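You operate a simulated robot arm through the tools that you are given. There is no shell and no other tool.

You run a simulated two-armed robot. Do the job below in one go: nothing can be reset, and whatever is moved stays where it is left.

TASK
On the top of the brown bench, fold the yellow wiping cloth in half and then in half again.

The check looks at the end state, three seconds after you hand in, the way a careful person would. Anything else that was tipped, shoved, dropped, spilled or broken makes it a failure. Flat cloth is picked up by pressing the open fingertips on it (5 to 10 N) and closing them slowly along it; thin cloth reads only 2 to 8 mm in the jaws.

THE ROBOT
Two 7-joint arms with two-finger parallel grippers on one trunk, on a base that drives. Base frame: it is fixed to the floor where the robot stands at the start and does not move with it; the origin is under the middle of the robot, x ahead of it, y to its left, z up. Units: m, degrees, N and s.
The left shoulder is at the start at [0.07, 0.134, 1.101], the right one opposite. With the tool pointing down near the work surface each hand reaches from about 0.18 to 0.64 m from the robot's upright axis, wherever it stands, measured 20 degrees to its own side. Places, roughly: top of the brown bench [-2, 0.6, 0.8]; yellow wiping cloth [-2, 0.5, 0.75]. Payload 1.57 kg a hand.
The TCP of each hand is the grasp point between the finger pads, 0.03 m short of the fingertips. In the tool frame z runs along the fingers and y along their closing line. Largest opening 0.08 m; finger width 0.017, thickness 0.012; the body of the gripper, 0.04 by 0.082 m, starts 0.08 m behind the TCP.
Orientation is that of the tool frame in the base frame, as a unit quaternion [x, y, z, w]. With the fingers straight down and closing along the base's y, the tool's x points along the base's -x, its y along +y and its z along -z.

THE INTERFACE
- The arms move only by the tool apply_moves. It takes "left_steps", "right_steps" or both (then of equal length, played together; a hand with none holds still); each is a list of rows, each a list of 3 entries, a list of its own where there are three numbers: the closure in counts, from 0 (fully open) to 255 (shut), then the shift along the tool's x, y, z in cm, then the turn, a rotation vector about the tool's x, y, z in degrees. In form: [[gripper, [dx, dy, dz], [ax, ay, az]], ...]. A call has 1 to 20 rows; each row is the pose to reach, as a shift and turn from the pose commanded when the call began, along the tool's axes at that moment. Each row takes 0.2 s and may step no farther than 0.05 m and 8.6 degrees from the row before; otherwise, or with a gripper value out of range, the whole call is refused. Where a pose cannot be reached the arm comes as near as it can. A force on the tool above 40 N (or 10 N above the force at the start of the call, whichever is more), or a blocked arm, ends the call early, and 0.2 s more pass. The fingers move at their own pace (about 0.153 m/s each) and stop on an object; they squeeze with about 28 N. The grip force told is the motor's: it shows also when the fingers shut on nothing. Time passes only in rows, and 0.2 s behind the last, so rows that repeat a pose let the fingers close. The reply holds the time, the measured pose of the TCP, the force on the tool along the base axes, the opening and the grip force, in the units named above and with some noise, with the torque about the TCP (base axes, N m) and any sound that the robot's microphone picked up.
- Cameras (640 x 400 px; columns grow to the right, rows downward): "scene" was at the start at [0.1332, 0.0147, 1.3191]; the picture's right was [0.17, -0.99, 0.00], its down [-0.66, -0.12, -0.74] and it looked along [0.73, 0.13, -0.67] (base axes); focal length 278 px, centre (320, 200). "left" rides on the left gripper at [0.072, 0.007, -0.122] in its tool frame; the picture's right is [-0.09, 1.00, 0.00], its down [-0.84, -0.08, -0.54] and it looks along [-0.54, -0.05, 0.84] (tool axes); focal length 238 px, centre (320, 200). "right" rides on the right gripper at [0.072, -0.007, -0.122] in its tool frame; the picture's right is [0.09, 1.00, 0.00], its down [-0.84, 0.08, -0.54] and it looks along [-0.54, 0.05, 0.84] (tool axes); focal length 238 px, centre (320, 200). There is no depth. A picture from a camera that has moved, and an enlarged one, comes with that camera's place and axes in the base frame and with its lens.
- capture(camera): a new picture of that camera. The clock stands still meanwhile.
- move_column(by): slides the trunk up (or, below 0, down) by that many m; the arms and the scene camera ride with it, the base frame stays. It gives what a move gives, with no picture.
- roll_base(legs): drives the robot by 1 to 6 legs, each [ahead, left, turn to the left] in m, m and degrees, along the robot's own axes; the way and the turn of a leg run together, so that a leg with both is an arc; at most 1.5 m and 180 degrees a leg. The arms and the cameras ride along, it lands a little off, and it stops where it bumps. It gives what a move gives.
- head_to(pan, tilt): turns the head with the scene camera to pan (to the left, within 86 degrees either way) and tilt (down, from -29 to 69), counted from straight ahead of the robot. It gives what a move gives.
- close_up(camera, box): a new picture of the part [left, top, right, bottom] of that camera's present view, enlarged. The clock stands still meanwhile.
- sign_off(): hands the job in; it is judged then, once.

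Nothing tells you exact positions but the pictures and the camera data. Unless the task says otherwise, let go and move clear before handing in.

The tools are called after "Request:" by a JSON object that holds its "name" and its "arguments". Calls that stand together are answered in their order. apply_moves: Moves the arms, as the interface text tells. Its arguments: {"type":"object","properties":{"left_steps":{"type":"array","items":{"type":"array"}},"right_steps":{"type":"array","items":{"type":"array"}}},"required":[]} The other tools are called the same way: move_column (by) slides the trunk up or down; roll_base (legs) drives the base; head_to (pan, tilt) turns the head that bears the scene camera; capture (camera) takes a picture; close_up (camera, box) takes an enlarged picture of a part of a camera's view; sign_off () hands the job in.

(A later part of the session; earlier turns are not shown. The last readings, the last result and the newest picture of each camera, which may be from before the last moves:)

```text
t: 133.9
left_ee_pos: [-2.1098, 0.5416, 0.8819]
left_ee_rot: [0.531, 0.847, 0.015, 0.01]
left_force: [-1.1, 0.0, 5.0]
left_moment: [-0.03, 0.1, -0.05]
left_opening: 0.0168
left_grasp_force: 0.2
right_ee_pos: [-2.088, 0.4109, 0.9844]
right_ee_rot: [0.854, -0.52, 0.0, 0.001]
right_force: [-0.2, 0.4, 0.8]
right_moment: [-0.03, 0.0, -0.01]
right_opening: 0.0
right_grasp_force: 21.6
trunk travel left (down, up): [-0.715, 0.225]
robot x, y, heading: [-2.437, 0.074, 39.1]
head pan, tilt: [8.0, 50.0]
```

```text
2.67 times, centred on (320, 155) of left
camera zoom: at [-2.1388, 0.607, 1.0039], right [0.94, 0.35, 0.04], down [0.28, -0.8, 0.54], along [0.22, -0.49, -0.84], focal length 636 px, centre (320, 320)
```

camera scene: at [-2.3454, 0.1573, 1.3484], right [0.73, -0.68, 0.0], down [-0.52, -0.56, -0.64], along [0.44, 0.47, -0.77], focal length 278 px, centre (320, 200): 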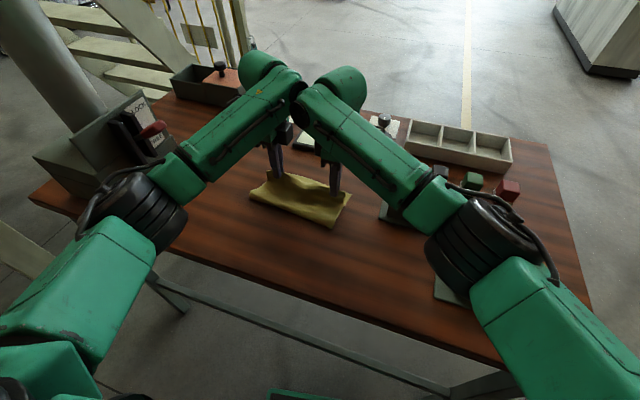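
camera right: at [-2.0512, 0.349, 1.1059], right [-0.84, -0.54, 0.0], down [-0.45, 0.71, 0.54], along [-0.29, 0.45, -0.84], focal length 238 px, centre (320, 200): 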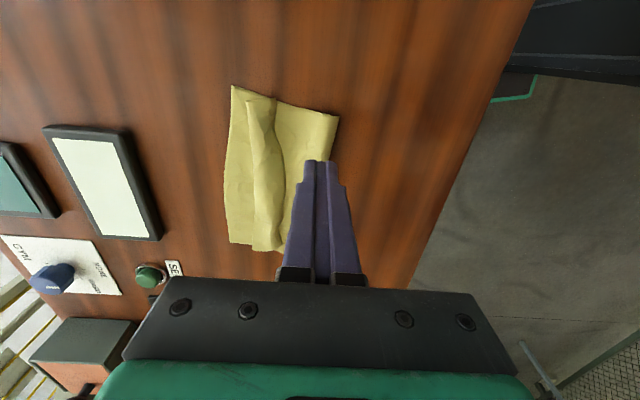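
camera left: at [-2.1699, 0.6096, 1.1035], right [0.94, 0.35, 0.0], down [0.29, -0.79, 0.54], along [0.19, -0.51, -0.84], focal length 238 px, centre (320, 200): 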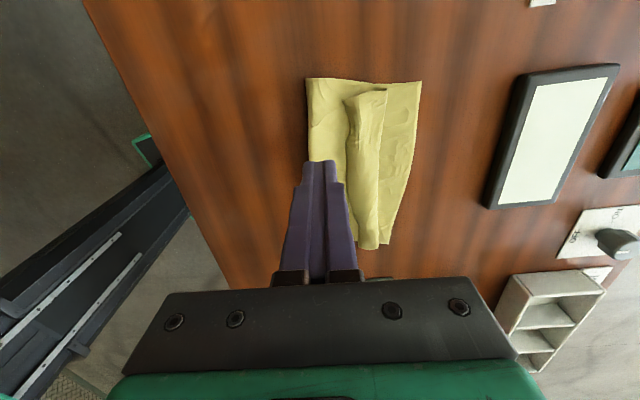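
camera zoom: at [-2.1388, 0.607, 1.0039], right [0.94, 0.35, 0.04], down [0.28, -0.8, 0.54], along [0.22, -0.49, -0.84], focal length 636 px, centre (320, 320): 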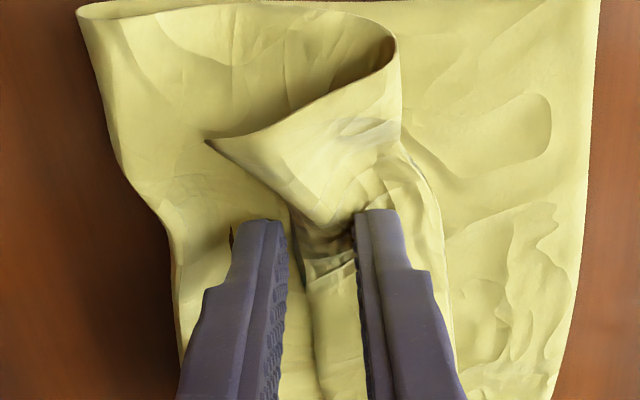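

Request:
{"name": "apply_moves", "arguments": {"left_steps": [[208, [0, 0, 0.02], [0, 0, 0]], [214, [0, 0, 0.02], [0, 0, 0]], [220, [0, 0, 0.02], [0, 0, 0]], [226, [0, 0, 0.02], [0, 0, 0]]]}}

Request:
{"name": "close_up", "arguments": {"camera": "left", "box": [200, 80, 440, 230]}}

```text
t: 134.9
left_ee_pos: [-2.1098, 0.5405, 0.8823]
left_ee_rot: [0.531, 0.847, 0.015, 0.01]
left_force: [0.7, -0.4, 6.0]
left_moment: [-0.07, -0.08, 0.01]
left_opening: 0.0101
left_grasp_force: 6.9
right_ee_pos: [-2.0875, 0.41, 0.9845]
right_ee_rot: [0.854, -0.52, 0.0, 0.0]
right_force: [-0.5, 0.0, 0.5]
right_moment: [0.0, 0.02, 0.0]
right_opening: 0.0001
right_grasp_force: 21.2
trunk travel left (down, up): [-0.715, 0.225]
robot x, y, heading: [-2.4388, 0.0695, 39.3]
head pan, tilt: [8.0, 50.0]
```

```text
2.67 times, centred on (320, 155) of left
camera zoom: at [-2.1386, 0.6065, 1.0039], right [0.94, 0.35, 0.04], down [0.28, -0.8, 0.54], along [0.22, -0.49, -0.84], focal length 636 px, centre (320, 320)
```

zoom: 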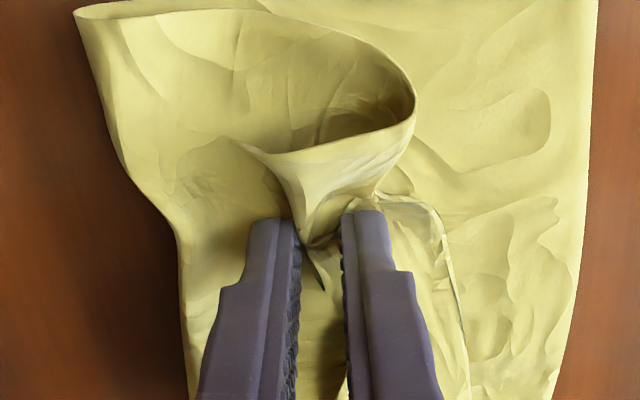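

Request:
{"name": "apply_moves", "arguments": {"left_steps": [[232, [0, 0, 0], [0, 0, 0]], [240, [0, 0, -0.05], [0, 0, 0]], [248, [0, 0, -0.1], [0, 0, 0]], [255, [0, 0, -0.1], [0, 0, 0]], [255, [0, 0, -0.1], [0, 0, 0]]]}}

Request:
{"name": "close_up", "arguments": {"camera": "left", "box": [200, 80, 440, 230]}}

```text
t: 136.1
left_ee_pos: [-2.1098, 0.5428, 0.8826]
left_ee_rot: [0.531, 0.847, 0.015, 0.009]
left_force: [0.5, 0.7, 0.4]
left_moment: [-0.04, 0.01, -0.01]
left_opening: 0.0021
left_grasp_force: 23.7
right_ee_pos: [-2.0876, 0.4109, 0.9839]
right_ee_rot: [0.855, -0.519, 0.001, 0.002]
right_force: [-0.2, -0.4, 0.2]
right_moment: [0.01, -0.01, -0.01]
right_opening: 0.0
right_grasp_force: 21.6
trunk travel left (down, up): [-0.715, 0.225]
robot x, y, heading: [-2.4374, 0.069, 39.3]
head pan, tilt: [8.0, 50.0]
```

```text
2.67 times, centred on (320, 155) of left
camera zoom: at [-2.1387, 0.6073, 1.0041], right [0.94, 0.35, 0.03], down [0.28, -0.8, 0.54], along [0.22, -0.5, -0.84], focal length 636 px, centre (320, 320)
```

zoom: 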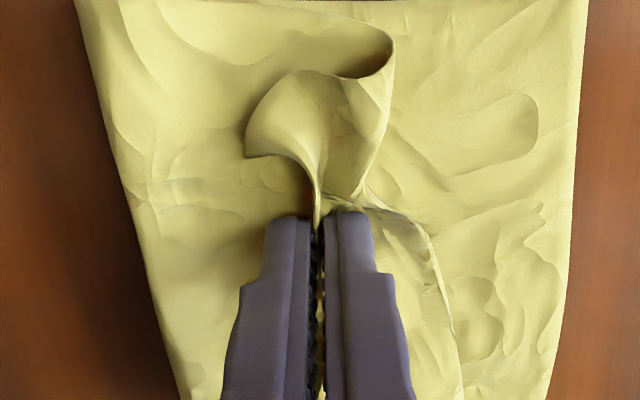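

The left hand has pinched only the flap's edge now. I hold it there and set up the right hand the same way.

Request:
{"name": "capture", "arguments": {"camera": "right"}}

Request:
{"name": "close_up", "arguments": {"camera": "right", "box": [180, 60, 420, 210]}}

```text
taken
camera right: at [-2.0492, 0.3502, 1.105], right [-0.84, -0.54, 0.0], down [-0.45, 0.71, 0.54], along [-0.29, 0.45, -0.84], focal length 238 px, centre (320, 200)
```

right: 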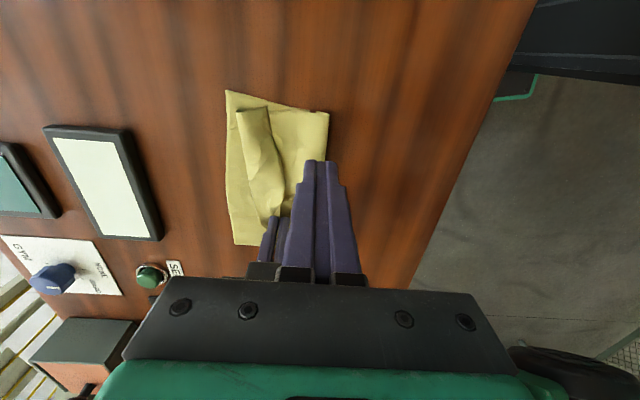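

```text
2.67 times, centred on (300, 135) of right
camera zoom: at [-2.0492, 0.3502, 1.105], right [-0.84, -0.54, 0.0], down [-0.45, 0.71, 0.54], along [-0.29, 0.45, -0.84], focal length 636 px, centre (373, 373)
```

zoom: 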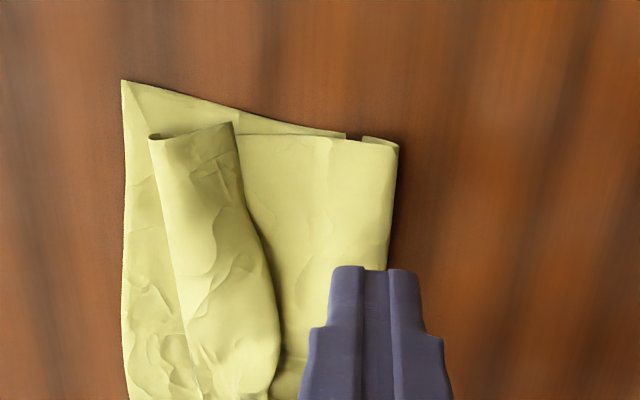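

Request:
{"name": "apply_moves", "arguments": {"right_steps": [[178, [-0.1, -2, 0], [2, 0, 0]], [178, [-0.2, -4, 0], [2, 0, 0]], [178, [-0.35, -5.7, 1], [2, 0, 0]], [178, [-0.35, -5.7, 4], [2, 0, 0]], [178, [-0.35, -5.7, 7], [2, 0, 0]], [178, [-0.35, -5.7, 8.7], [2, 0, 0]], [178, [-0.35, -5.7, 8.7], [2, 0, 0]]]}}

Request:
{"name": "close_up", "arguments": {"camera": "right", "box": [200, 80, 440, 230]}}

```text
t: 137.7
left_ee_pos: [-2.1137, 0.5426, 0.8815]
left_ee_rot: [0.528, 0.849, 0.015, 0.005]
left_force: [3.9, -0.3, 19.1]
left_moment: [-0.06, -0.12, 0.01]
left_opening: 0.002
left_grasp_force: 23.5
right_ee_pos: [-2.0375, 0.4399, 0.9011]
right_ee_rot: [0.853, -0.522, 0.007, -0.019]
right_force: [-0.4, 0.9, -0.7]
right_moment: [0.0, -0.01, 0.0]
right_opening: 0.0241
right_grasp_force: 0.1
trunk travel left (down, up): [-0.715, 0.225]
robot x, y, heading: [-2.4381, 0.0685, 39.1]
head pan, tilt: [8.0, 50.0]
```

```text
2.67 times, centred on (320, 155) of right
camera zoom: at [-2.0035, 0.3756, 1.0231], right [-0.84, -0.54, -0.04], down [-0.47, 0.7, 0.55], along [-0.26, 0.48, -0.84], focal length 636 px, centre (320, 320)
```

zoom: 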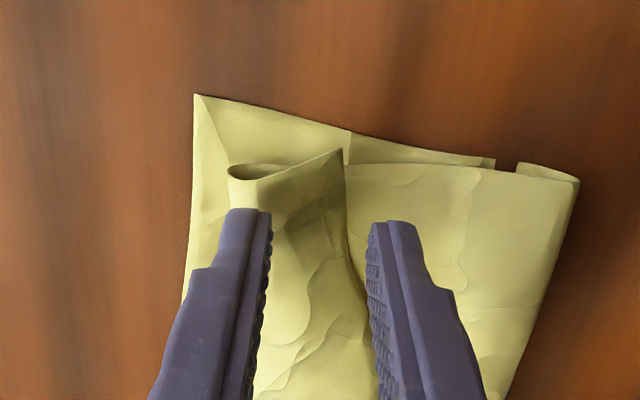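

The left hand suddenly reads 19 N: the two arms may be touching. I look before going on.

Request:
{"name": "capture", "arguments": {"camera": "scene"}}

Request:
{"name": "capture", "arguments": {"camera": "left"}}

Request:
{"name": "capture", "arguments": {"camera": "right"}}

```text
taken
camera scene: at [-2.346, 0.154, 1.3489], right [0.73, -0.68, 0.0], down [-0.52, -0.56, -0.64], along [0.44, 0.47, -0.76], focal length 278 px, centre (320, 200)
```

scene: 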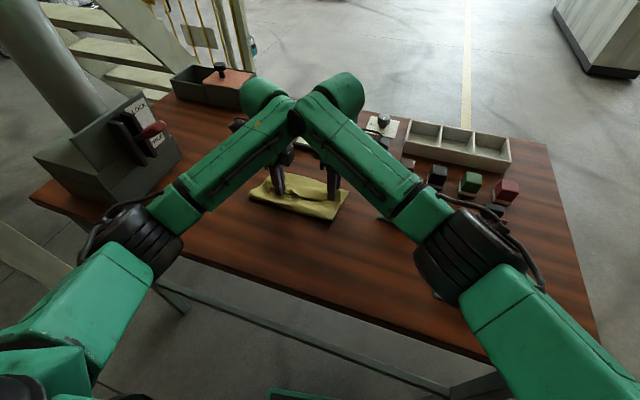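

```text
taken
camera left: at [-2.1423, 0.6078, 1.0039], right [0.93, 0.36, 0.03], down [0.29, -0.79, 0.54], along [0.22, -0.49, -0.84], focal length 238 px, centre (320, 200)
```

left: 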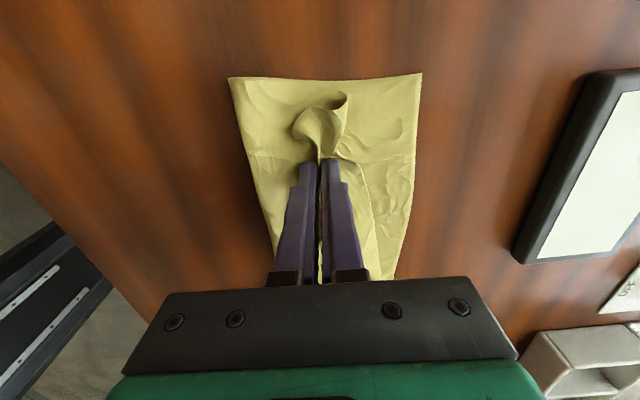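

```text
taken
camera right: at [-2.0035, 0.3756, 1.0231], right [-0.84, -0.54, -0.04], down [-0.47, 0.7, 0.55], along [-0.26, 0.48, -0.84], focal length 238 px, centre (320, 200)
```

right: 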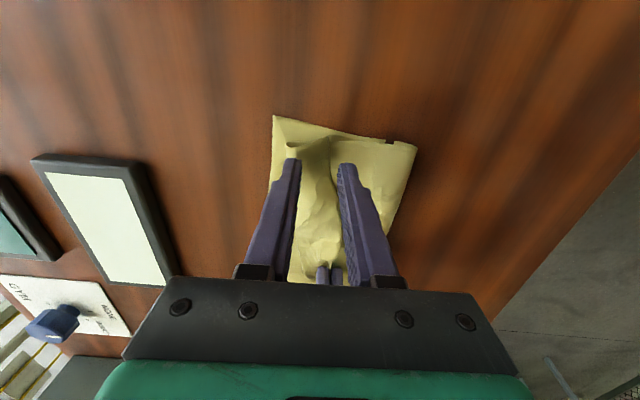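

The wrist joints touch. I shift the right hand 1.3 cm to the right, away from the left one, which also puts it at the flap's corner.

Request:
{"name": "apply_moves", "arguments": {"right_steps": [[178, [0.7, 0, -0.5], [0, 0, 0]], [178, [1.4, 0, -0.5], [0, 0, 0]], [178, [1.4, 0, 0], [0, 0, 0]]]}}

Request:
{"name": "close_up", "arguments": {"camera": "right", "box": [200, 80, 440, 230]}}

```text
t: 138.5
left_ee_pos: [-2.1095, 0.5426, 0.8836]
left_ee_rot: [0.533, 0.846, 0.016, 0.011]
left_force: [0.3, -0.6, 0.5]
left_moment: [-0.01, 0.0, 0.0]
left_opening: 0.002
left_grasp_force: 23.2
right_ee_pos: [-2.0347, 0.4281, 0.8964]
right_ee_rot: [0.855, -0.518, 0.01, -0.012]
right_force: [0.4, 0.2, 0.1]
right_moment: [0.01, 0.01, -0.02]
right_opening: 0.0242
right_grasp_force: 0.0
trunk travel left (down, up): [-0.715, 0.225]
robot x, y, heading: [-2.4348, 0.0664, 39.2]
head pan, tilt: [8.0, 50.0]
```

```text
2.67 times, centred on (320, 155) of right
camera zoom: at [-1.9994, 0.3665, 1.0171], right [-0.84, -0.54, -0.03], down [-0.47, 0.7, 0.54], along [-0.27, 0.47, -0.84], focal length 636 px, centre (320, 320)
```

zoom: 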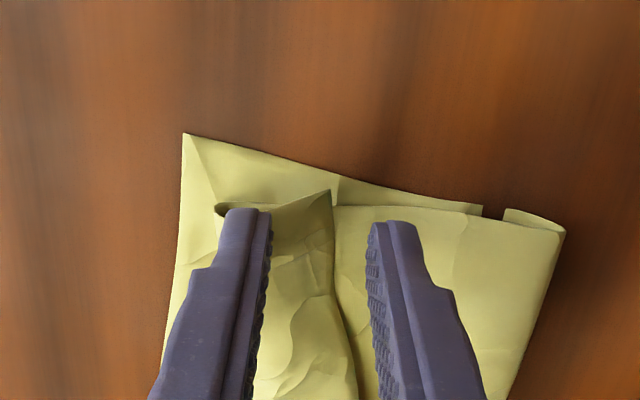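

Request:
{"name": "apply_moves", "arguments": {"right_steps": [[188, [0, 0.35, 0.5], [0, 0, 0]], [188, [0, 0.35, 1.0], [0, 0, 0]], [188, [0, 0.35, 1.3], [0, 0, 0]], [188, [0, 0.35, 1.45], [0, 0, 0]], [188, [0, 0.35, 1.45], [0, 0, 0]]]}}

Request:
{"name": "close_up", "arguments": {"camera": "right", "box": [200, 80, 440, 230]}}

```text
t: 139.7
left_ee_pos: [-2.1102, 0.5421, 0.8816]
left_ee_rot: [0.531, 0.847, 0.015, 0.009]
left_force: [0.3, -0.1, 1.3]
left_moment: [0.01, -0.03, 0.03]
left_opening: 0.002
left_grasp_force: 23.1
right_ee_pos: [-2.0363, 0.4281, 0.8828]
right_ee_rot: [0.854, -0.52, 0.01, -0.013]
right_force: [0.7, 0.1, 1.6]
right_moment: [0.02, 0.04, -0.03]
right_opening: 0.0213
right_grasp_force: 0.2
trunk travel left (down, up): [-0.715, 0.225]
robot x, y, heading: [-2.4371, 0.0669, 39.1]
head pan, tilt: [8.0, 50.0]
```

```text
2.67 times, centred on (320, 155) of right
camera zoom: at [-2.0014, 0.3643, 1.004], right [-0.84, -0.54, -0.03], down [-0.47, 0.7, 0.54], along [-0.27, 0.47, -0.84], focal length 636 px, centre (320, 320)
```

zoom: 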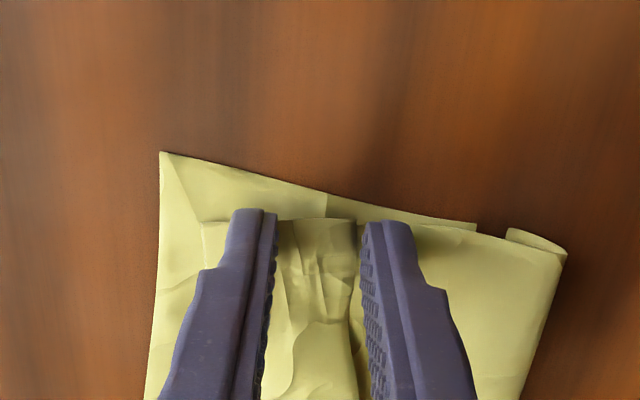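

Request:
{"name": "apply_moves", "arguments": {"right_steps": [[188, [0, 0, 0.08], [0, 0, 0]], [188, [0, 0, 0.1], [0, 0, 0]], [188, [0, 0, 0.1], [0, 0, 0]]]}}

```text
t: 140.5
left_ee_pos: [-2.1117, 0.5404, 0.8836]
left_ee_rot: [0.532, 0.847, 0.016, 0.009]
left_force: [0.7, 0.5, -0.5]
left_moment: [-0.03, 0.01, 0.0]
left_opening: 0.002
left_grasp_force: 23.4
right_ee_pos: [-2.036, 0.4263, 0.8827]
right_ee_rot: [0.855, -0.519, 0.009, -0.015]
right_force: [0.7, 0.3, 10.0]
right_moment: [-0.01, 0.12, -0.02]
right_opening: 0.0207
right_grasp_force: 0.1
trunk travel left (down, up): [-0.715, 0.225]
robot x, y, heading: [-2.4376, 0.0675, 39.0]
head pan, tilt: [8.0, 50.0]
```

Request:
{"name": "apply_moves", "arguments": {"right_steps": [[194, [0, 0, -0.05], [-1.2, 0, 0]], [200, [0, 0, -0.05], [-1.2, 0, 0]], [206, [0, 0, -0.05], [-1.2, 0, 0]], [212, [0, 0, -0.05], [-1.2, 0, 0]]]}}

Request:
{"name": "close_up", "arguments": {"camera": "right", "box": [200, 80, 440, 230]}}

```text
t: 141.5
left_ee_pos: [-2.1107, 0.5417, 0.8839]
left_ee_rot: [0.531, 0.847, 0.016, 0.01]
left_force: [0.1, -0.6, 0.2]
left_moment: [0.03, -0.01, -0.02]
left_opening: 0.002
left_grasp_force: 23.8
right_ee_pos: [-2.038, 0.4268, 0.8819]
right_ee_rot: [0.854, -0.52, 0.004, -0.005]
right_force: [0.2, -0.4, 8.0]
right_moment: [0.06, 0.01, 0.01]
right_opening: 0.0124
right_grasp_force: 0.1
trunk travel left (down, up): [-0.715, 0.225]
robot x, y, heading: [-2.4398, 0.072, 39.1]
head pan, tilt: [8.0, 50.0]
```

```text
2.67 times, centred on (320, 155) of right
camera zoom: at [-1.9998, 0.3649, 1.0034], right [-0.84, -0.54, -0.01], down [-0.46, 0.7, 0.54], along [-0.28, 0.46, -0.84], focal length 636 px, centre (320, 320)
```

zoom: 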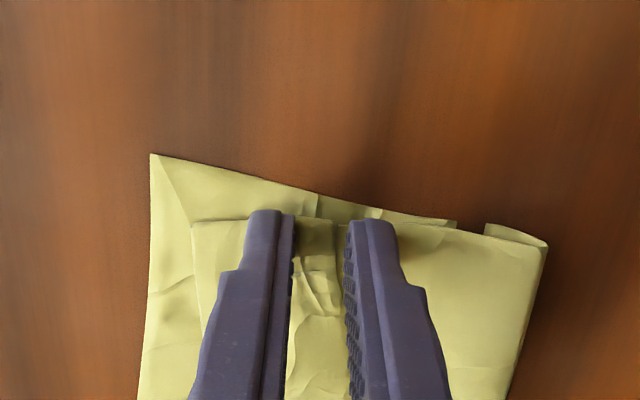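

Request:
{"name": "apply_moves", "arguments": {"right_steps": [[218, [0, 0, 0], [0, 0, 0]], [224, [0, 0, 0], [0, 0, 0]], [230, [0, 0, 0], [0, 0, 0]], [236, [0, 0, 0], [0, 0, 0]]]}}

Request:
{"name": "close_up", "arguments": {"camera": "right", "box": [200, 80, 440, 230]}}

```text
t: 142.5
left_ee_pos: [-2.11, 0.5422, 0.8832]
left_ee_rot: [0.531, 0.847, 0.015, 0.01]
left_force: [0.3, 1.7, 0.9]
left_moment: [0.0, 0.02, -0.01]
left_opening: 0.0019
left_grasp_force: 23.8
right_ee_pos: [-2.0372, 0.4268, 0.882]
right_ee_rot: [0.854, -0.519, 0.004, -0.005]
right_force: [-1.2, -0.6, 7.1]
right_moment: [0.0, 0.0, 0.01]
right_opening: 0.0058
right_grasp_force: 0.0
trunk travel left (down, up): [-0.715, 0.225]
robot x, y, heading: [-2.4375, 0.0691, 39.1]
head pan, tilt: [8.0, 50.0]
```

```text
2.67 times, centred on (320, 155) of right
camera zoom: at [-1.9998, 0.3649, 1.0035], right [-0.84, -0.54, -0.01], down [-0.46, 0.7, 0.54], along [-0.28, 0.46, -0.84], focal length 636 px, centre (320, 320)
```

zoom: 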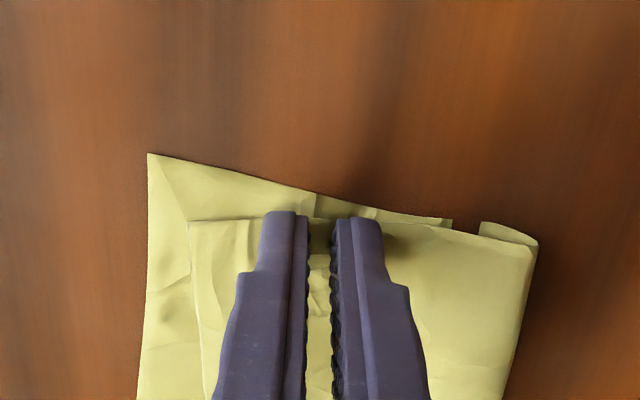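

Request:
{"name": "apply_moves", "arguments": {"right_steps": [[242, [0, 0, 0], [0, 0, 0]], [248, [0, 0, 0], [0, 0, 0]], [255, [0, 0, 0], [0, 0, 0]], [255, [0, 0, 0], [0, 0, 0]]]}}

Request:
{"name": "close_up", "arguments": {"camera": "right", "box": [200, 80, 440, 230]}}

```text
t: 143.5
left_ee_pos: [-2.1109, 0.5408, 0.8836]
left_ee_rot: [0.531, 0.847, 0.015, 0.01]
left_force: [0.2, -0.9, -1.1]
left_moment: [-0.01, -0.01, -0.01]
left_opening: 0.0019
left_grasp_force: 23.9
right_ee_pos: [-2.0372, 0.4255, 0.882]
right_ee_rot: [0.854, -0.52, 0.005, -0.005]
right_force: [0.5, -0.2, 7.5]
right_moment: [0.07, 0.02, -0.02]
right_opening: 0.0
right_grasp_force: 21.7
trunk travel left (down, up): [-0.715, 0.225]
robot x, y, heading: [-2.4369, 0.0652, 39.1]
head pan, tilt: [8.0, 50.0]
```

```text
2.67 times, centred on (320, 155) of right
camera zoom: at [-1.9997, 0.3649, 1.0034], right [-0.84, -0.54, -0.01], down [-0.46, 0.7, 0.54], along [-0.28, 0.46, -0.84], focal length 636 px, centre (320, 320)
```

zoom: 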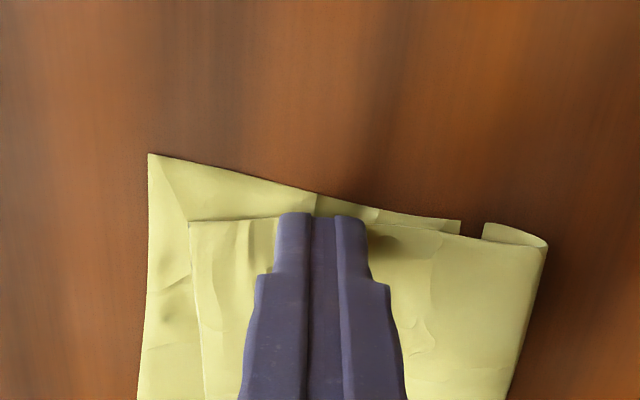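

The right hand caught nothing, so I raise it out of the way. The left hand flips its held part of the flap forward first.

Request:
{"name": "apply_moves", "arguments": {"right_steps": [[255, [0, 0, -3], [0, 0, 0]], [255, [1, 0, -7], [0, 0, 0]], [255, [3, 0, -10], [0, 0, 0]], [255, [5, 2, -11], [0, 0, 0]]]}}

Request:
{"name": "apply_moves", "arguments": {"left_steps": [[255, [0, 0, -1.5], [0, 0, 0]], [255, [0, 0.5, -3], [0, 0, 0]], [255, [0, 1.8, -4], [0, 0, 0]], [255, [-0.2, 3.2, -4], [0, 0, 0]], [255, [-0.3, 4.5, -3.5], [0, 0, 0]], [255, [-0.3, 5.5, -2.5], [0, 0, 0]], [255, [-0.3, 5.8, -1.8], [0, 0, 0]], [255, [-0.3, 5.8, -1.8], [0, 0, 0]]]}}

Request:
{"name": "capture", "arguments": {"camera": "left"}}

Request:
{"name": "capture", "arguments": {"camera": "right"}}

Request:
{"name": "close_up", "arguments": {"camera": "scene", "box": [200, 120, 400, 245]}}

```text
t: 144.5
left_ee_pos: [-2.1089, 0.5399, 0.8832]
left_ee_rot: [0.531, 0.847, 0.016, 0.01]
left_force: [-0.2, -0.3, 0.6]
left_moment: [0.0, 0.05, -0.04]
left_opening: 0.0021
left_grasp_force: 23.7
right_ee_pos: [-2.032, 0.3713, 0.991]
right_ee_rot: [0.854, -0.52, 0.004, -0.005]
right_force: [-0.7, 0.2, -0.3]
right_moment: [-0.02, 0.01, 0.01]
right_opening: 0.0
right_grasp_force: 21.3
trunk travel left (down, up): [-0.715, 0.225]
robot x, y, heading: [-2.4391, 0.069, 39.4]
head pan, tilt: [8.0, 50.0]
```

```text
t: 146.3
left_ee_pos: [-2.0578, 0.5655, 0.9024]
left_ee_rot: [0.533, 0.846, 0.015, 0.009]
left_force: [0.6, -0.8, 1.4]
left_moment: [0.0, 0.0, 0.02]
left_opening: 0.0023
left_grasp_force: 23.6
right_ee_pos: [-2.0315, 0.3733, 0.9916]
right_ee_rot: [0.855, -0.519, 0.003, -0.005]
right_force: [0.5, 0.2, -0.2]
right_moment: [0.02, 0.03, 0.01]
right_opening: 0.0
right_grasp_force: 20.9
trunk travel left (down, up): [-0.715, 0.225]
robot x, y, heading: [-2.4392, 0.0693, 39.0]
head pan, tilt: [8.0, 50.0]
```

```text
taken
camera left: at [-2.0856, 0.6296, 1.0241], right [0.94, 0.35, 0.04], down [0.28, -0.8, 0.54], along [0.22, -0.49, -0.84], focal length 238 px, centre (320, 200)
```

left: 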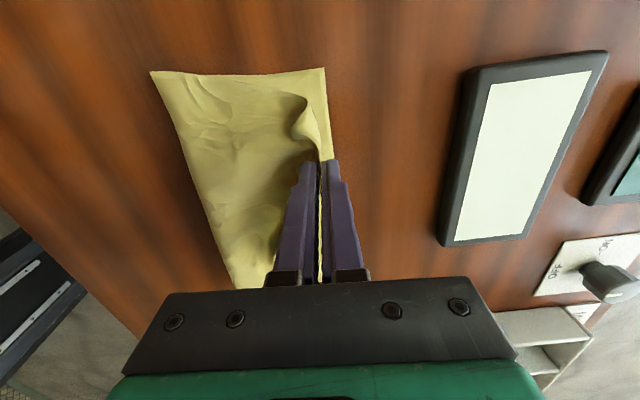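

```text
taken
camera right: at [-1.9945, 0.3116, 1.1128], right [-0.84, -0.54, -0.01], down [-0.46, 0.7, 0.54], along [-0.28, 0.46, -0.84], focal length 238 px, centre (320, 200)
```

right: 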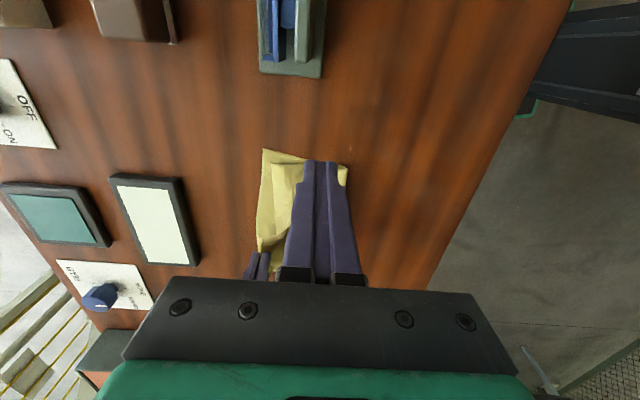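

```text
3.20 times, centred on (300, 182) of scene
camera zoom: at [-2.345, 0.1577, 1.3483], right [0.73, -0.68, 0.0], down [-0.52, -0.56, -0.64], along [0.44, 0.47, -0.77], focal length 888 px, centre (384, 256)
```

zoom: 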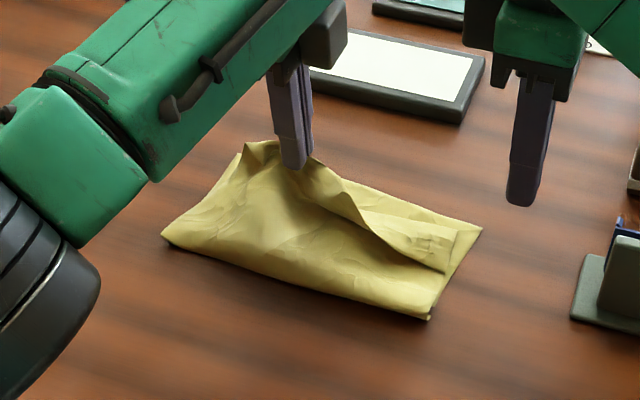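

The left part of the flap has flipped over to the far edge. I lower the left hand there, keep holding, and look at the right corner of the flap.

Request:
{"name": "apply_moves", "arguments": {"left_steps": [[255, [0, 0.3, 0.8], [0, 0, 0]], [255, [0, 0.5, 1.4], [0, 0, 0]], [255, [0, 0.5, 1.5], [0, 0, 0]], [255, [0, 0.5, 1.5], [0, 0, 0]]], "right_steps": [[255, [0, 1.5, 0], [0, 0, 0]], [255, [0, 3, 0], [0, 0, 0]], [178, [0, 4.5, 0], [0, 0, 0]], [178, [0, 6, 0], [0, 0, 0]]]}}

Request:
{"name": "capture", "arguments": {"camera": "right"}}

Request:
{"name": "close_up", "arguments": {"camera": "right", "box": [140, 100, 380, 250]}}

Request:
{"name": "close_up", "arguments": {"camera": "scene", "box": [200, 120, 400, 245]}}

Request:
{"name": "close_up", "arguments": {"camera": "left", "box": [140, 40, 380, 190]}}

```text
t: 147.3
left_ee_pos: [-2.0529, 0.5652, 0.8868]
left_ee_rot: [0.531, 0.847, 0.015, 0.009]
left_force: [-0.1, -0.1, 0.7]
left_moment: [0.03, 0.01, 0.01]
left_opening: 0.0018
left_grasp_force: 23.7
right_ee_pos: [-2.0863, 0.3453, 0.9906]
right_ee_rot: [0.854, -0.52, 0.004, -0.005]
right_force: [0.3, -0.1, 0.1]
right_moment: [0.01, 0.03, 0.01]
right_opening: 0.0241
right_grasp_force: 0.1
trunk travel left (down, up): [-0.715, 0.225]
robot x, y, heading: [-2.435, 0.0681, 39.2]
head pan, tilt: [8.0, 50.0]
```

```text
taken
camera right: at [-2.0482, 0.2834, 1.1119], right [-0.84, -0.54, -0.01], down [-0.46, 0.71, 0.54], along [-0.28, 0.46, -0.84], focal length 238 px, centre (320, 200)
```

right: 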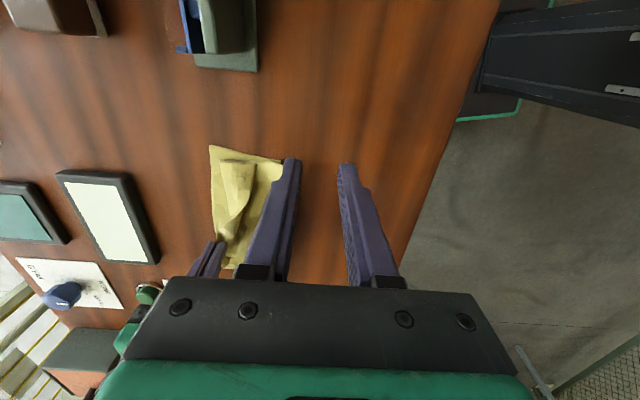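

```text
2.67 times, centred on (260, 175) of right
camera zoom: at [-2.0482, 0.2834, 1.1119], right [-0.84, -0.54, -0.01], down [-0.46, 0.71, 0.54], along [-0.28, 0.46, -0.84], focal length 636 px, centre (480, 267)
```

zoom: 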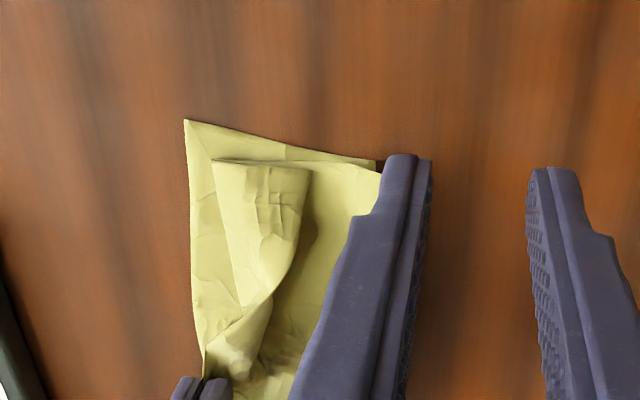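

```text
3.20 times, centred on (300, 182) of scene
camera zoom: at [-2.3451, 0.1571, 1.3484], right [0.73, -0.68, 0.0], down [-0.52, -0.56, -0.64], along [0.44, 0.47, -0.77], focal length 888 px, centre (384, 256)
```

zoom: 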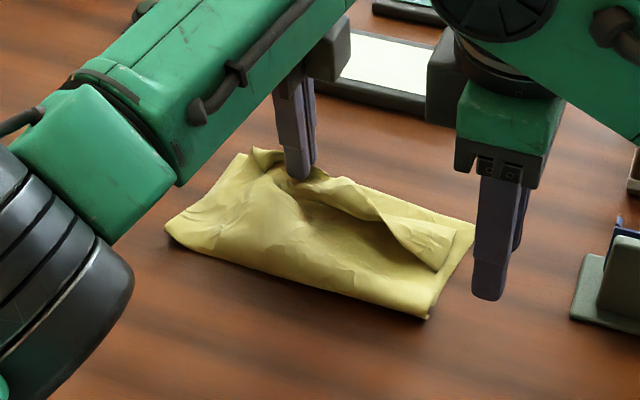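

```text
2.67 times, centred on (260, 115) of left
camera zoom: at [-2.0809, 0.6318, 1.0096], right [0.94, 0.35, 0.04], down [0.28, -0.8, 0.54], along [0.22, -0.49, -0.84], focal length 636 px, centre (480, 427)
```

zoom: 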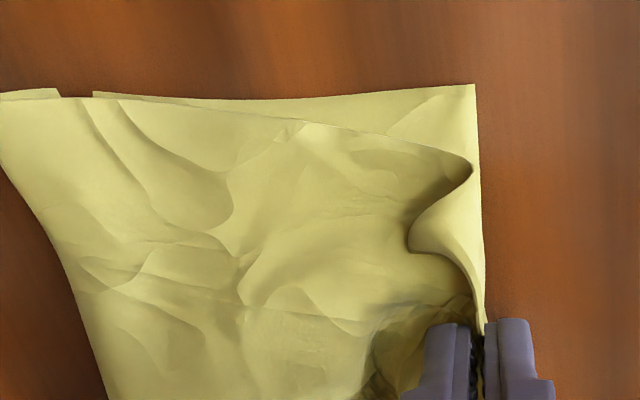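

The left end is at the far edge apart from a curled corner; a triangle on the right is still doubled, with its edge now raised. I release the left hand, move it clear, and work on the right part with the right hand.

Request:
{"name": "apply_moves", "arguments": {"left_steps": [[255, [0, 0.2, 0.2], [0, 0, 0]], [235, [0, 0.2, 0.3], [0, 0, 0]], [215, [0, 0.2, 0.3], [0, 0, 0]], [205, [0, 0.2, 0.3], [0, 0, 0]], [205, [0, 0.2, 0], [0, 0, 0]], [205, [0, 0.2, -2], [0, 0, 0]], [205, [0, 0.2, -5], [0, 0, 0]], [205, [2, -1, -8], [0, 0, 0]], [205, [5, -3, -10], [0, 0, 0]]]}}

Request:
{"name": "capture", "arguments": {"camera": "left"}}

Request:
{"name": "close_up", "arguments": {"camera": "scene", "box": [200, 120, 400, 245]}}

Request:
{"name": "close_up", "arguments": {"camera": "right", "box": [140, 100, 380, 250]}}

```text
t: 149.3
left_ee_pos: [-2.1049, 0.5989, 0.9867]
left_ee_rot: [0.531, 0.847, 0.015, 0.01]
left_force: [0.1, 0.2, 0.4]
left_moment: [-0.01, -0.03, -0.01]
left_opening: 0.0156
left_grasp_force: 0.2
right_ee_pos: [-2.0868, 0.3468, 0.9915]
right_ee_rot: [0.854, -0.52, 0.005, -0.004]
right_force: [-0.1, 0.2, -0.8]
right_moment: [0.02, -0.05, 0.02]
right_opening: 0.0242
right_grasp_force: 0.1
trunk travel left (down, up): [-0.715, 0.225]
robot x, y, heading: [-2.4347, 0.0666, 39.1]
head pan, tilt: [8.0, 50.0]
```

```text
taken
camera left: at [-2.1346, 0.6634, 1.1081], right [0.94, 0.35, 0.04], down [0.28, -0.79, 0.54], along [0.22, -0.5, -0.84], focal length 238 px, centre (320, 200)
```

left: 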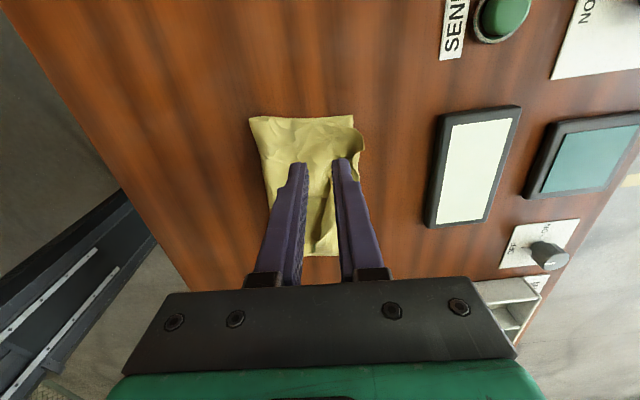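

```text
3.20 times, centred on (300, 182) of scene
camera zoom: at [-2.3467, 0.1587, 1.3484], right [0.73, -0.68, 0.0], down [-0.52, -0.56, -0.64], along [0.44, 0.47, -0.77], focal length 888 px, centre (384, 256)
```

zoom: 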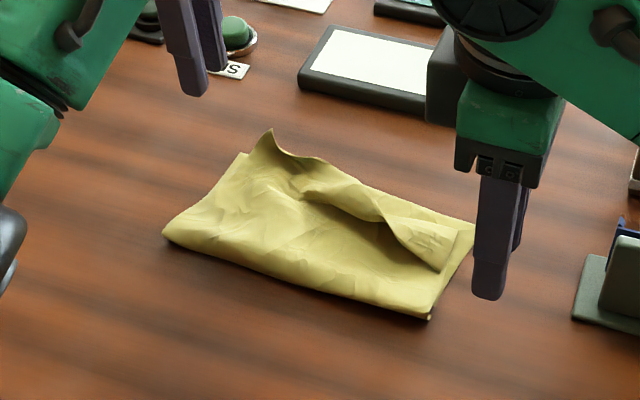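

```text
2.67 times, centred on (260, 175) of right
camera zoom: at [-2.0493, 0.2849, 1.1122], right [-0.84, -0.54, -0.01], down [-0.46, 0.71, 0.54], along [-0.28, 0.46, -0.84], focal length 636 px, centre (480, 267)
```

zoom: 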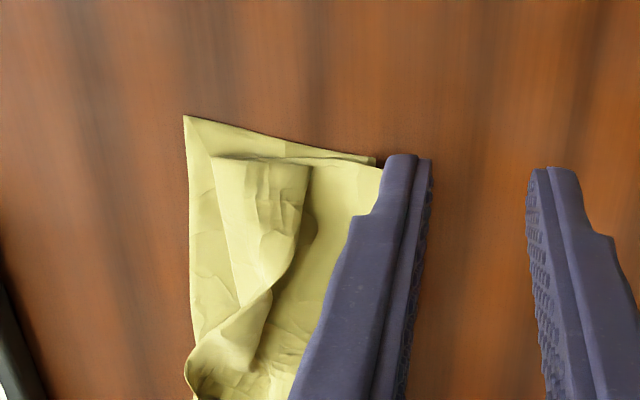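

The left corner sprang open by itself towards the far edge. Now I pinch the raised edge on the right with the right hand, using a lighter touch.

Request:
{"name": "apply_moves", "arguments": {"left_steps": [[205, [1.5, -1, 0], [0, 0, 0]], [205, [3, -2, 0], [0, 0, 0]], [205, [4, -3, 0], [0, 0, 0]], [205, [4, -3, 0], [0, 0, 0]], [205, [4, -3, 0], [0, 0, 0]], [205, [4, -3, 0], [0, 0, 0]], [205, [4, -3, 0], [0, 0, 0]]], "right_steps": [[172, [-2.2, -2.7, 0], [0, 0, 0]], [172, [-4.4, -5.4, 0], [0, 0, 0]], [172, [-6.7, -8.2, 0], [0, 0, 0]], [172, [-6.7, -8.2, 4], [0, 0, 0]], [172, [-6.7, -8.2, 7.5], [0, 0, 0]], [172, [-6.7, -8.2, 9], [0, 0, 0]], [172, [-6.7, -8.2, 9], [0, 0, 0]]]}}

Request:
{"name": "close_up", "arguments": {"camera": "right", "box": [200, 80, 440, 230]}}

```text
t: 150.9
left_ee_pos: [-2.1474, 0.6204, 0.9845]
left_ee_rot: [0.532, 0.847, 0.015, 0.009]
left_force: [0.1, -0.6, 0.1]
left_moment: [-0.02, 0.0, 0.03]
left_opening: 0.0156
left_grasp_force: 0.1
right_ee_pos: [-2.0422, 0.444, 0.9008]
right_ee_rot: [0.854, -0.52, 0.005, -0.005]
right_force: [0.4, -0.3, 0.0]
right_moment: [0.0, -0.02, -0.03]
right_opening: 0.0257
right_grasp_force: 0.0
trunk travel left (down, up): [-0.715, 0.225]
robot x, y, heading: [-2.437, 0.0677, 39.2]
head pan, tilt: [8.0, 50.0]
```

```text
2.67 times, centred on (320, 155) of right
camera zoom: at [-2.0049, 0.3815, 1.0219], right [-0.84, -0.54, -0.01], down [-0.46, 0.7, 0.54], along [-0.28, 0.46, -0.84], focal length 636 px, centre (320, 320)
```

zoom: 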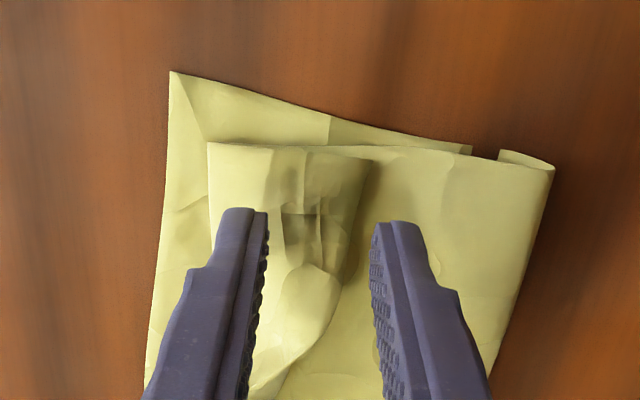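

Request:
{"name": "apply_moves", "arguments": {"right_steps": [[172, [0, -0.2, 0.8], [0, 0, 0]], [172, [0, -0.2, 1.4], [0, 0, 0]], [172, [0, -0.2, 1.75], [0, 0, 0]], [172, [0, -0.2, 1.85], [0, 0, 0]], [172, [0, -0.2, 1.85], [0, 0, 0]]]}}

Request:
{"name": "close_up", "arguments": {"camera": "right", "box": [200, 80, 440, 230]}}

```text
t: 152.1
left_ee_pos: [-2.1484, 0.6211, 0.9847]
left_ee_rot: [0.531, 0.847, 0.015, 0.01]
left_force: [-0.3, -0.1, 0.5]
left_moment: [-0.04, 0.02, 0.01]
left_opening: 0.0153
left_grasp_force: 0.0
right_ee_pos: [-2.0404, 0.4456, 0.883]
right_ee_rot: [0.854, -0.52, 0.003, -0.004]
right_force: [-0.1, 0.2, 0.0]
right_moment: [-0.02, 0.01, -0.04]
right_opening: 0.0259
right_grasp_force: 0.1
trunk travel left (down, up): [-0.715, 0.225]
robot x, y, heading: [-2.4328, 0.069, 38.8]
head pan, tilt: [8.0, 50.0]
```

```text
2.67 times, centred on (320, 155) of right
camera zoom: at [-2.003, 0.3824, 1.0041], right [-0.84, -0.54, -0.01], down [-0.46, 0.7, 0.54], along [-0.28, 0.46, -0.84], focal length 636 px, centre (320, 320)
```

zoom: 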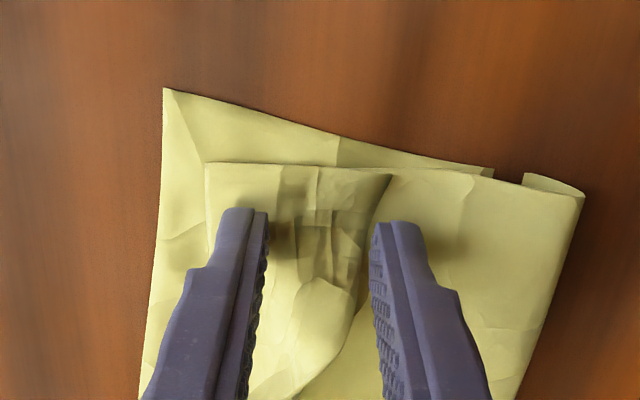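

Request:
{"name": "apply_moves", "arguments": {"right_steps": [[172, [0, 0, 0.08], [0, 0, 0]], [172, [0, 0, 0.13], [0, 0, 0]], [172, [0, 0, 0.13], [0, 0, 0]]]}}

```text
t: 152.9
left_ee_pos: [-2.1479, 0.6201, 0.9859]
left_ee_rot: [0.531, 0.847, 0.016, 0.01]
left_force: [0.1, 0.3, 0.3]
left_moment: [-0.04, -0.01, 0.0]
left_opening: 0.0157
left_grasp_force: 0.0
right_ee_pos: [-2.0418, 0.4438, 0.8822]
right_ee_rot: [0.855, -0.519, 0.003, -0.006]
right_force: [0.6, 0.3, 4.8]
right_moment: [-0.03, -0.03, 0.01]
right_opening: 0.0257
right_grasp_force: 0.1
trunk travel left (down, up): [-0.715, 0.225]
robot x, y, heading: [-2.4354, 0.069, 39.0]
head pan, tilt: [8.0, 50.0]
```

Request:
{"name": "apply_moves", "arguments": {"right_steps": [[178, [0, 0, 0.01], [0, 0, 0]], [184, [0, 0, 0.01], [0, 0, 0]], [190, [0, 0, 0.01], [0, 0, 0]], [196, [0, 0, 0.01], [0, 0, 0]], [202, [0, 0, 0.01], [0, 0, 0]]]}}

Request:
{"name": "close_up", "arguments": {"camera": "right", "box": [200, 80, 440, 230]}}

```text
t: 154.1
left_ee_pos: [-2.1483, 0.6194, 0.9861]
left_ee_rot: [0.531, 0.847, 0.016, 0.01]
left_force: [0.4, -0.3, 0.5]
left_moment: [0.0, 0.02, 0.03]
left_opening: 0.0155
left_grasp_force: 0.0
right_ee_pos: [-2.0395, 0.4448, 0.8829]
right_ee_rot: [0.855, -0.519, 0.004, -0.005]
right_force: [-0.2, 0.9, 7.5]
right_moment: [-0.06, -0.01, -0.01]
right_opening: 0.0144
right_grasp_force: 0.0
trunk travel left (down, up): [-0.715, 0.225]
robot x, y, heading: [-2.4375, 0.0685, 39.2]
head pan, tilt: [8.0, 50.0]
```

```text
2.67 times, centred on (320, 155) of right
camera zoom: at [-2.0035, 0.3819, 1.0035], right [-0.84, -0.54, -0.01], down [-0.46, 0.7, 0.54], along [-0.28, 0.46, -0.84], focal length 636 px, centre (320, 320)
```

zoom: 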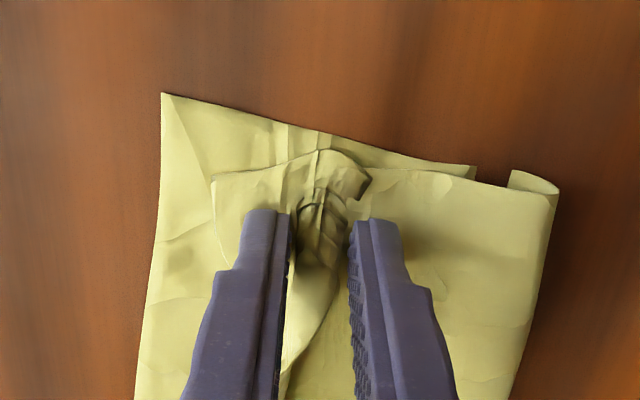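

The ridge is building nicely between the fingers; I keep closing.

Request:
{"name": "apply_moves", "arguments": {"right_steps": [[208, [0, 0, -0.01], [0, 0, 0]], [214, [0, 0, -0.01], [0, 0, 0]], [220, [0, 0, -0.01], [0, 0, 0]], [226, [0, 0, -0.01], [0, 0, 0]], [232, [0, 0, -0.01], [0, 0, 0]], [238, [0, 0, -0.01], [0, 0, 0]], [246, [0, 0, -0.01], [0, 0, 0]], [255, [0, 0, -0.01], [0, 0, 0]], [255, [0, 0, -0.01], [0, 0, 0]]]}}

Request:
{"name": "close_up", "arguments": {"camera": "right", "box": [200, 80, 440, 230]}}

```text
t: 156.1
left_ee_pos: [-2.1476, 0.6203, 0.9861]
left_ee_rot: [0.531, 0.847, 0.015, 0.01]
left_force: [0.2, 0.5, -0.1]
left_moment: [0.01, -0.02, 0.03]
left_opening: 0.0154
left_grasp_force: 0.0
right_ee_pos: [-2.0407, 0.4445, 0.8822]
right_ee_rot: [0.854, -0.52, 0.004, -0.006]
right_force: [0.8, 0.1, 7.1]
right_moment: [-0.01, -0.07, 0.03]
right_opening: 0.0017
right_grasp_force: 23.4
trunk travel left (down, up): [-0.715, 0.225]
robot x, y, heading: [-2.4386, 0.0677, 39.1]
head pan, tilt: [8.0, 50.0]
```

```text
2.67 times, centred on (320, 155) of right
camera zoom: at [-2.0035, 0.382, 1.0035], right [-0.84, -0.54, -0.01], down [-0.46, 0.7, 0.54], along [-0.28, 0.46, -0.84], focal length 636 px, centre (320, 320)
```

zoom: 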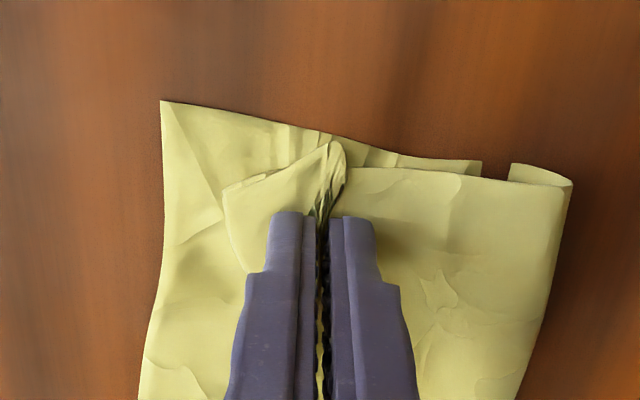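

Gripped (1.7 mm). I lift and flip this part forward to the far edge, then stop to check.

Request:
{"name": "apply_moves", "arguments": {"right_steps": [[255, [0, 0, -1.5], [0, 0, 0]], [255, [0, -0.3, -3], [0, 0, 0]], [255, [0, -1.3, -4], [0, 0, 0]], [255, [0, -2.4, -4], [0, 0, 0]], [255, [0, -3.4, -3.5], [0, 0, 0]], [255, [0, -4.0, -2.5], [0, 0, 0]], [255, [0, -4.2, -1.5], [0, 0, 0]], [255, [0, -4.2, -1.5], [0, 0, 0]]]}}

Request:
{"name": "close_up", "arguments": {"camera": "right", "box": [200, 60, 520, 260]}}

Request:
{"name": "close_up", "arguments": {"camera": "scene", "box": [200, 120, 400, 245]}}

Request:
{"name": "capture", "arguments": {"camera": "left"}}

```text
t: 157.9
left_ee_pos: [-2.1472, 0.6194, 0.9849]
left_ee_rot: [0.532, 0.846, 0.015, 0.009]
left_force: [-0.3, -0.1, 0.0]
left_moment: [0.02, -0.03, 0.0]
left_opening: 0.0155
left_grasp_force: 0.0
right_ee_pos: [-2.0161, 0.4525, 0.9124]
right_ee_rot: [0.855, -0.519, 0.003, -0.005]
right_force: [0.8, -0.3, -0.1]
right_moment: [0.03, 0.04, -0.02]
right_opening: 0.002
right_grasp_force: 23.6
right hand out of reach, approached as far as the arm can: row 5, 6, 7, 8
trunk travel left (down, up): [-0.715, 0.225]
robot x, y, heading: [-2.4406, 0.0694, 39.4]
head pan, tilt: [8.0, 50.0]
```

```text
2.00 times, centred on (360, 160) of right
camera zoom: at [-1.9785, 0.3911, 1.0338], right [-0.84, -0.54, -0.01], down [-0.46, 0.71, 0.54], along [-0.28, 0.46, -0.84], focal length 477 px, centre (240, 280)
```

zoom: 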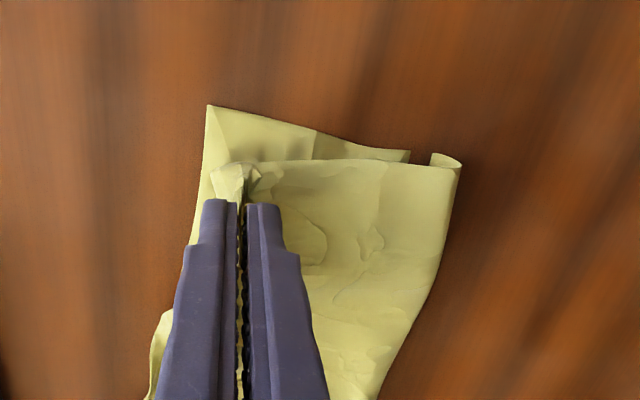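

```text
3.20 times, centred on (300, 182) of scene
camera zoom: at [-2.3447, 0.1574, 1.3483], right [0.73, -0.68, 0.0], down [-0.52, -0.56, -0.64], along [0.44, 0.47, -0.77], focal length 888 px, centre (384, 256)
```

zoom: 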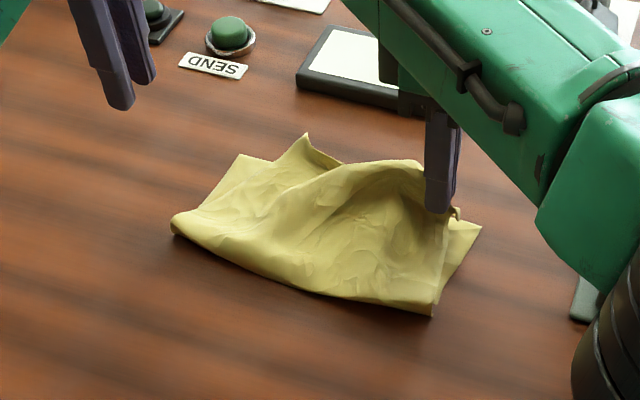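

```text
taken
camera left: at [-2.1765, 0.6853, 1.107], right [0.94, 0.35, 0.04], down [0.28, -0.8, 0.54], along [0.22, -0.49, -0.84], focal length 238 px, centre (320, 200)
```

left: 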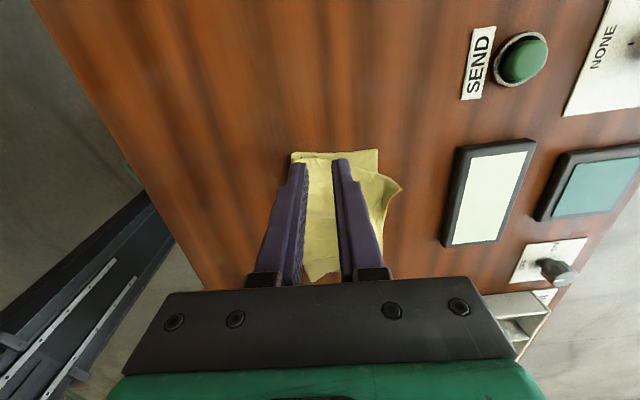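

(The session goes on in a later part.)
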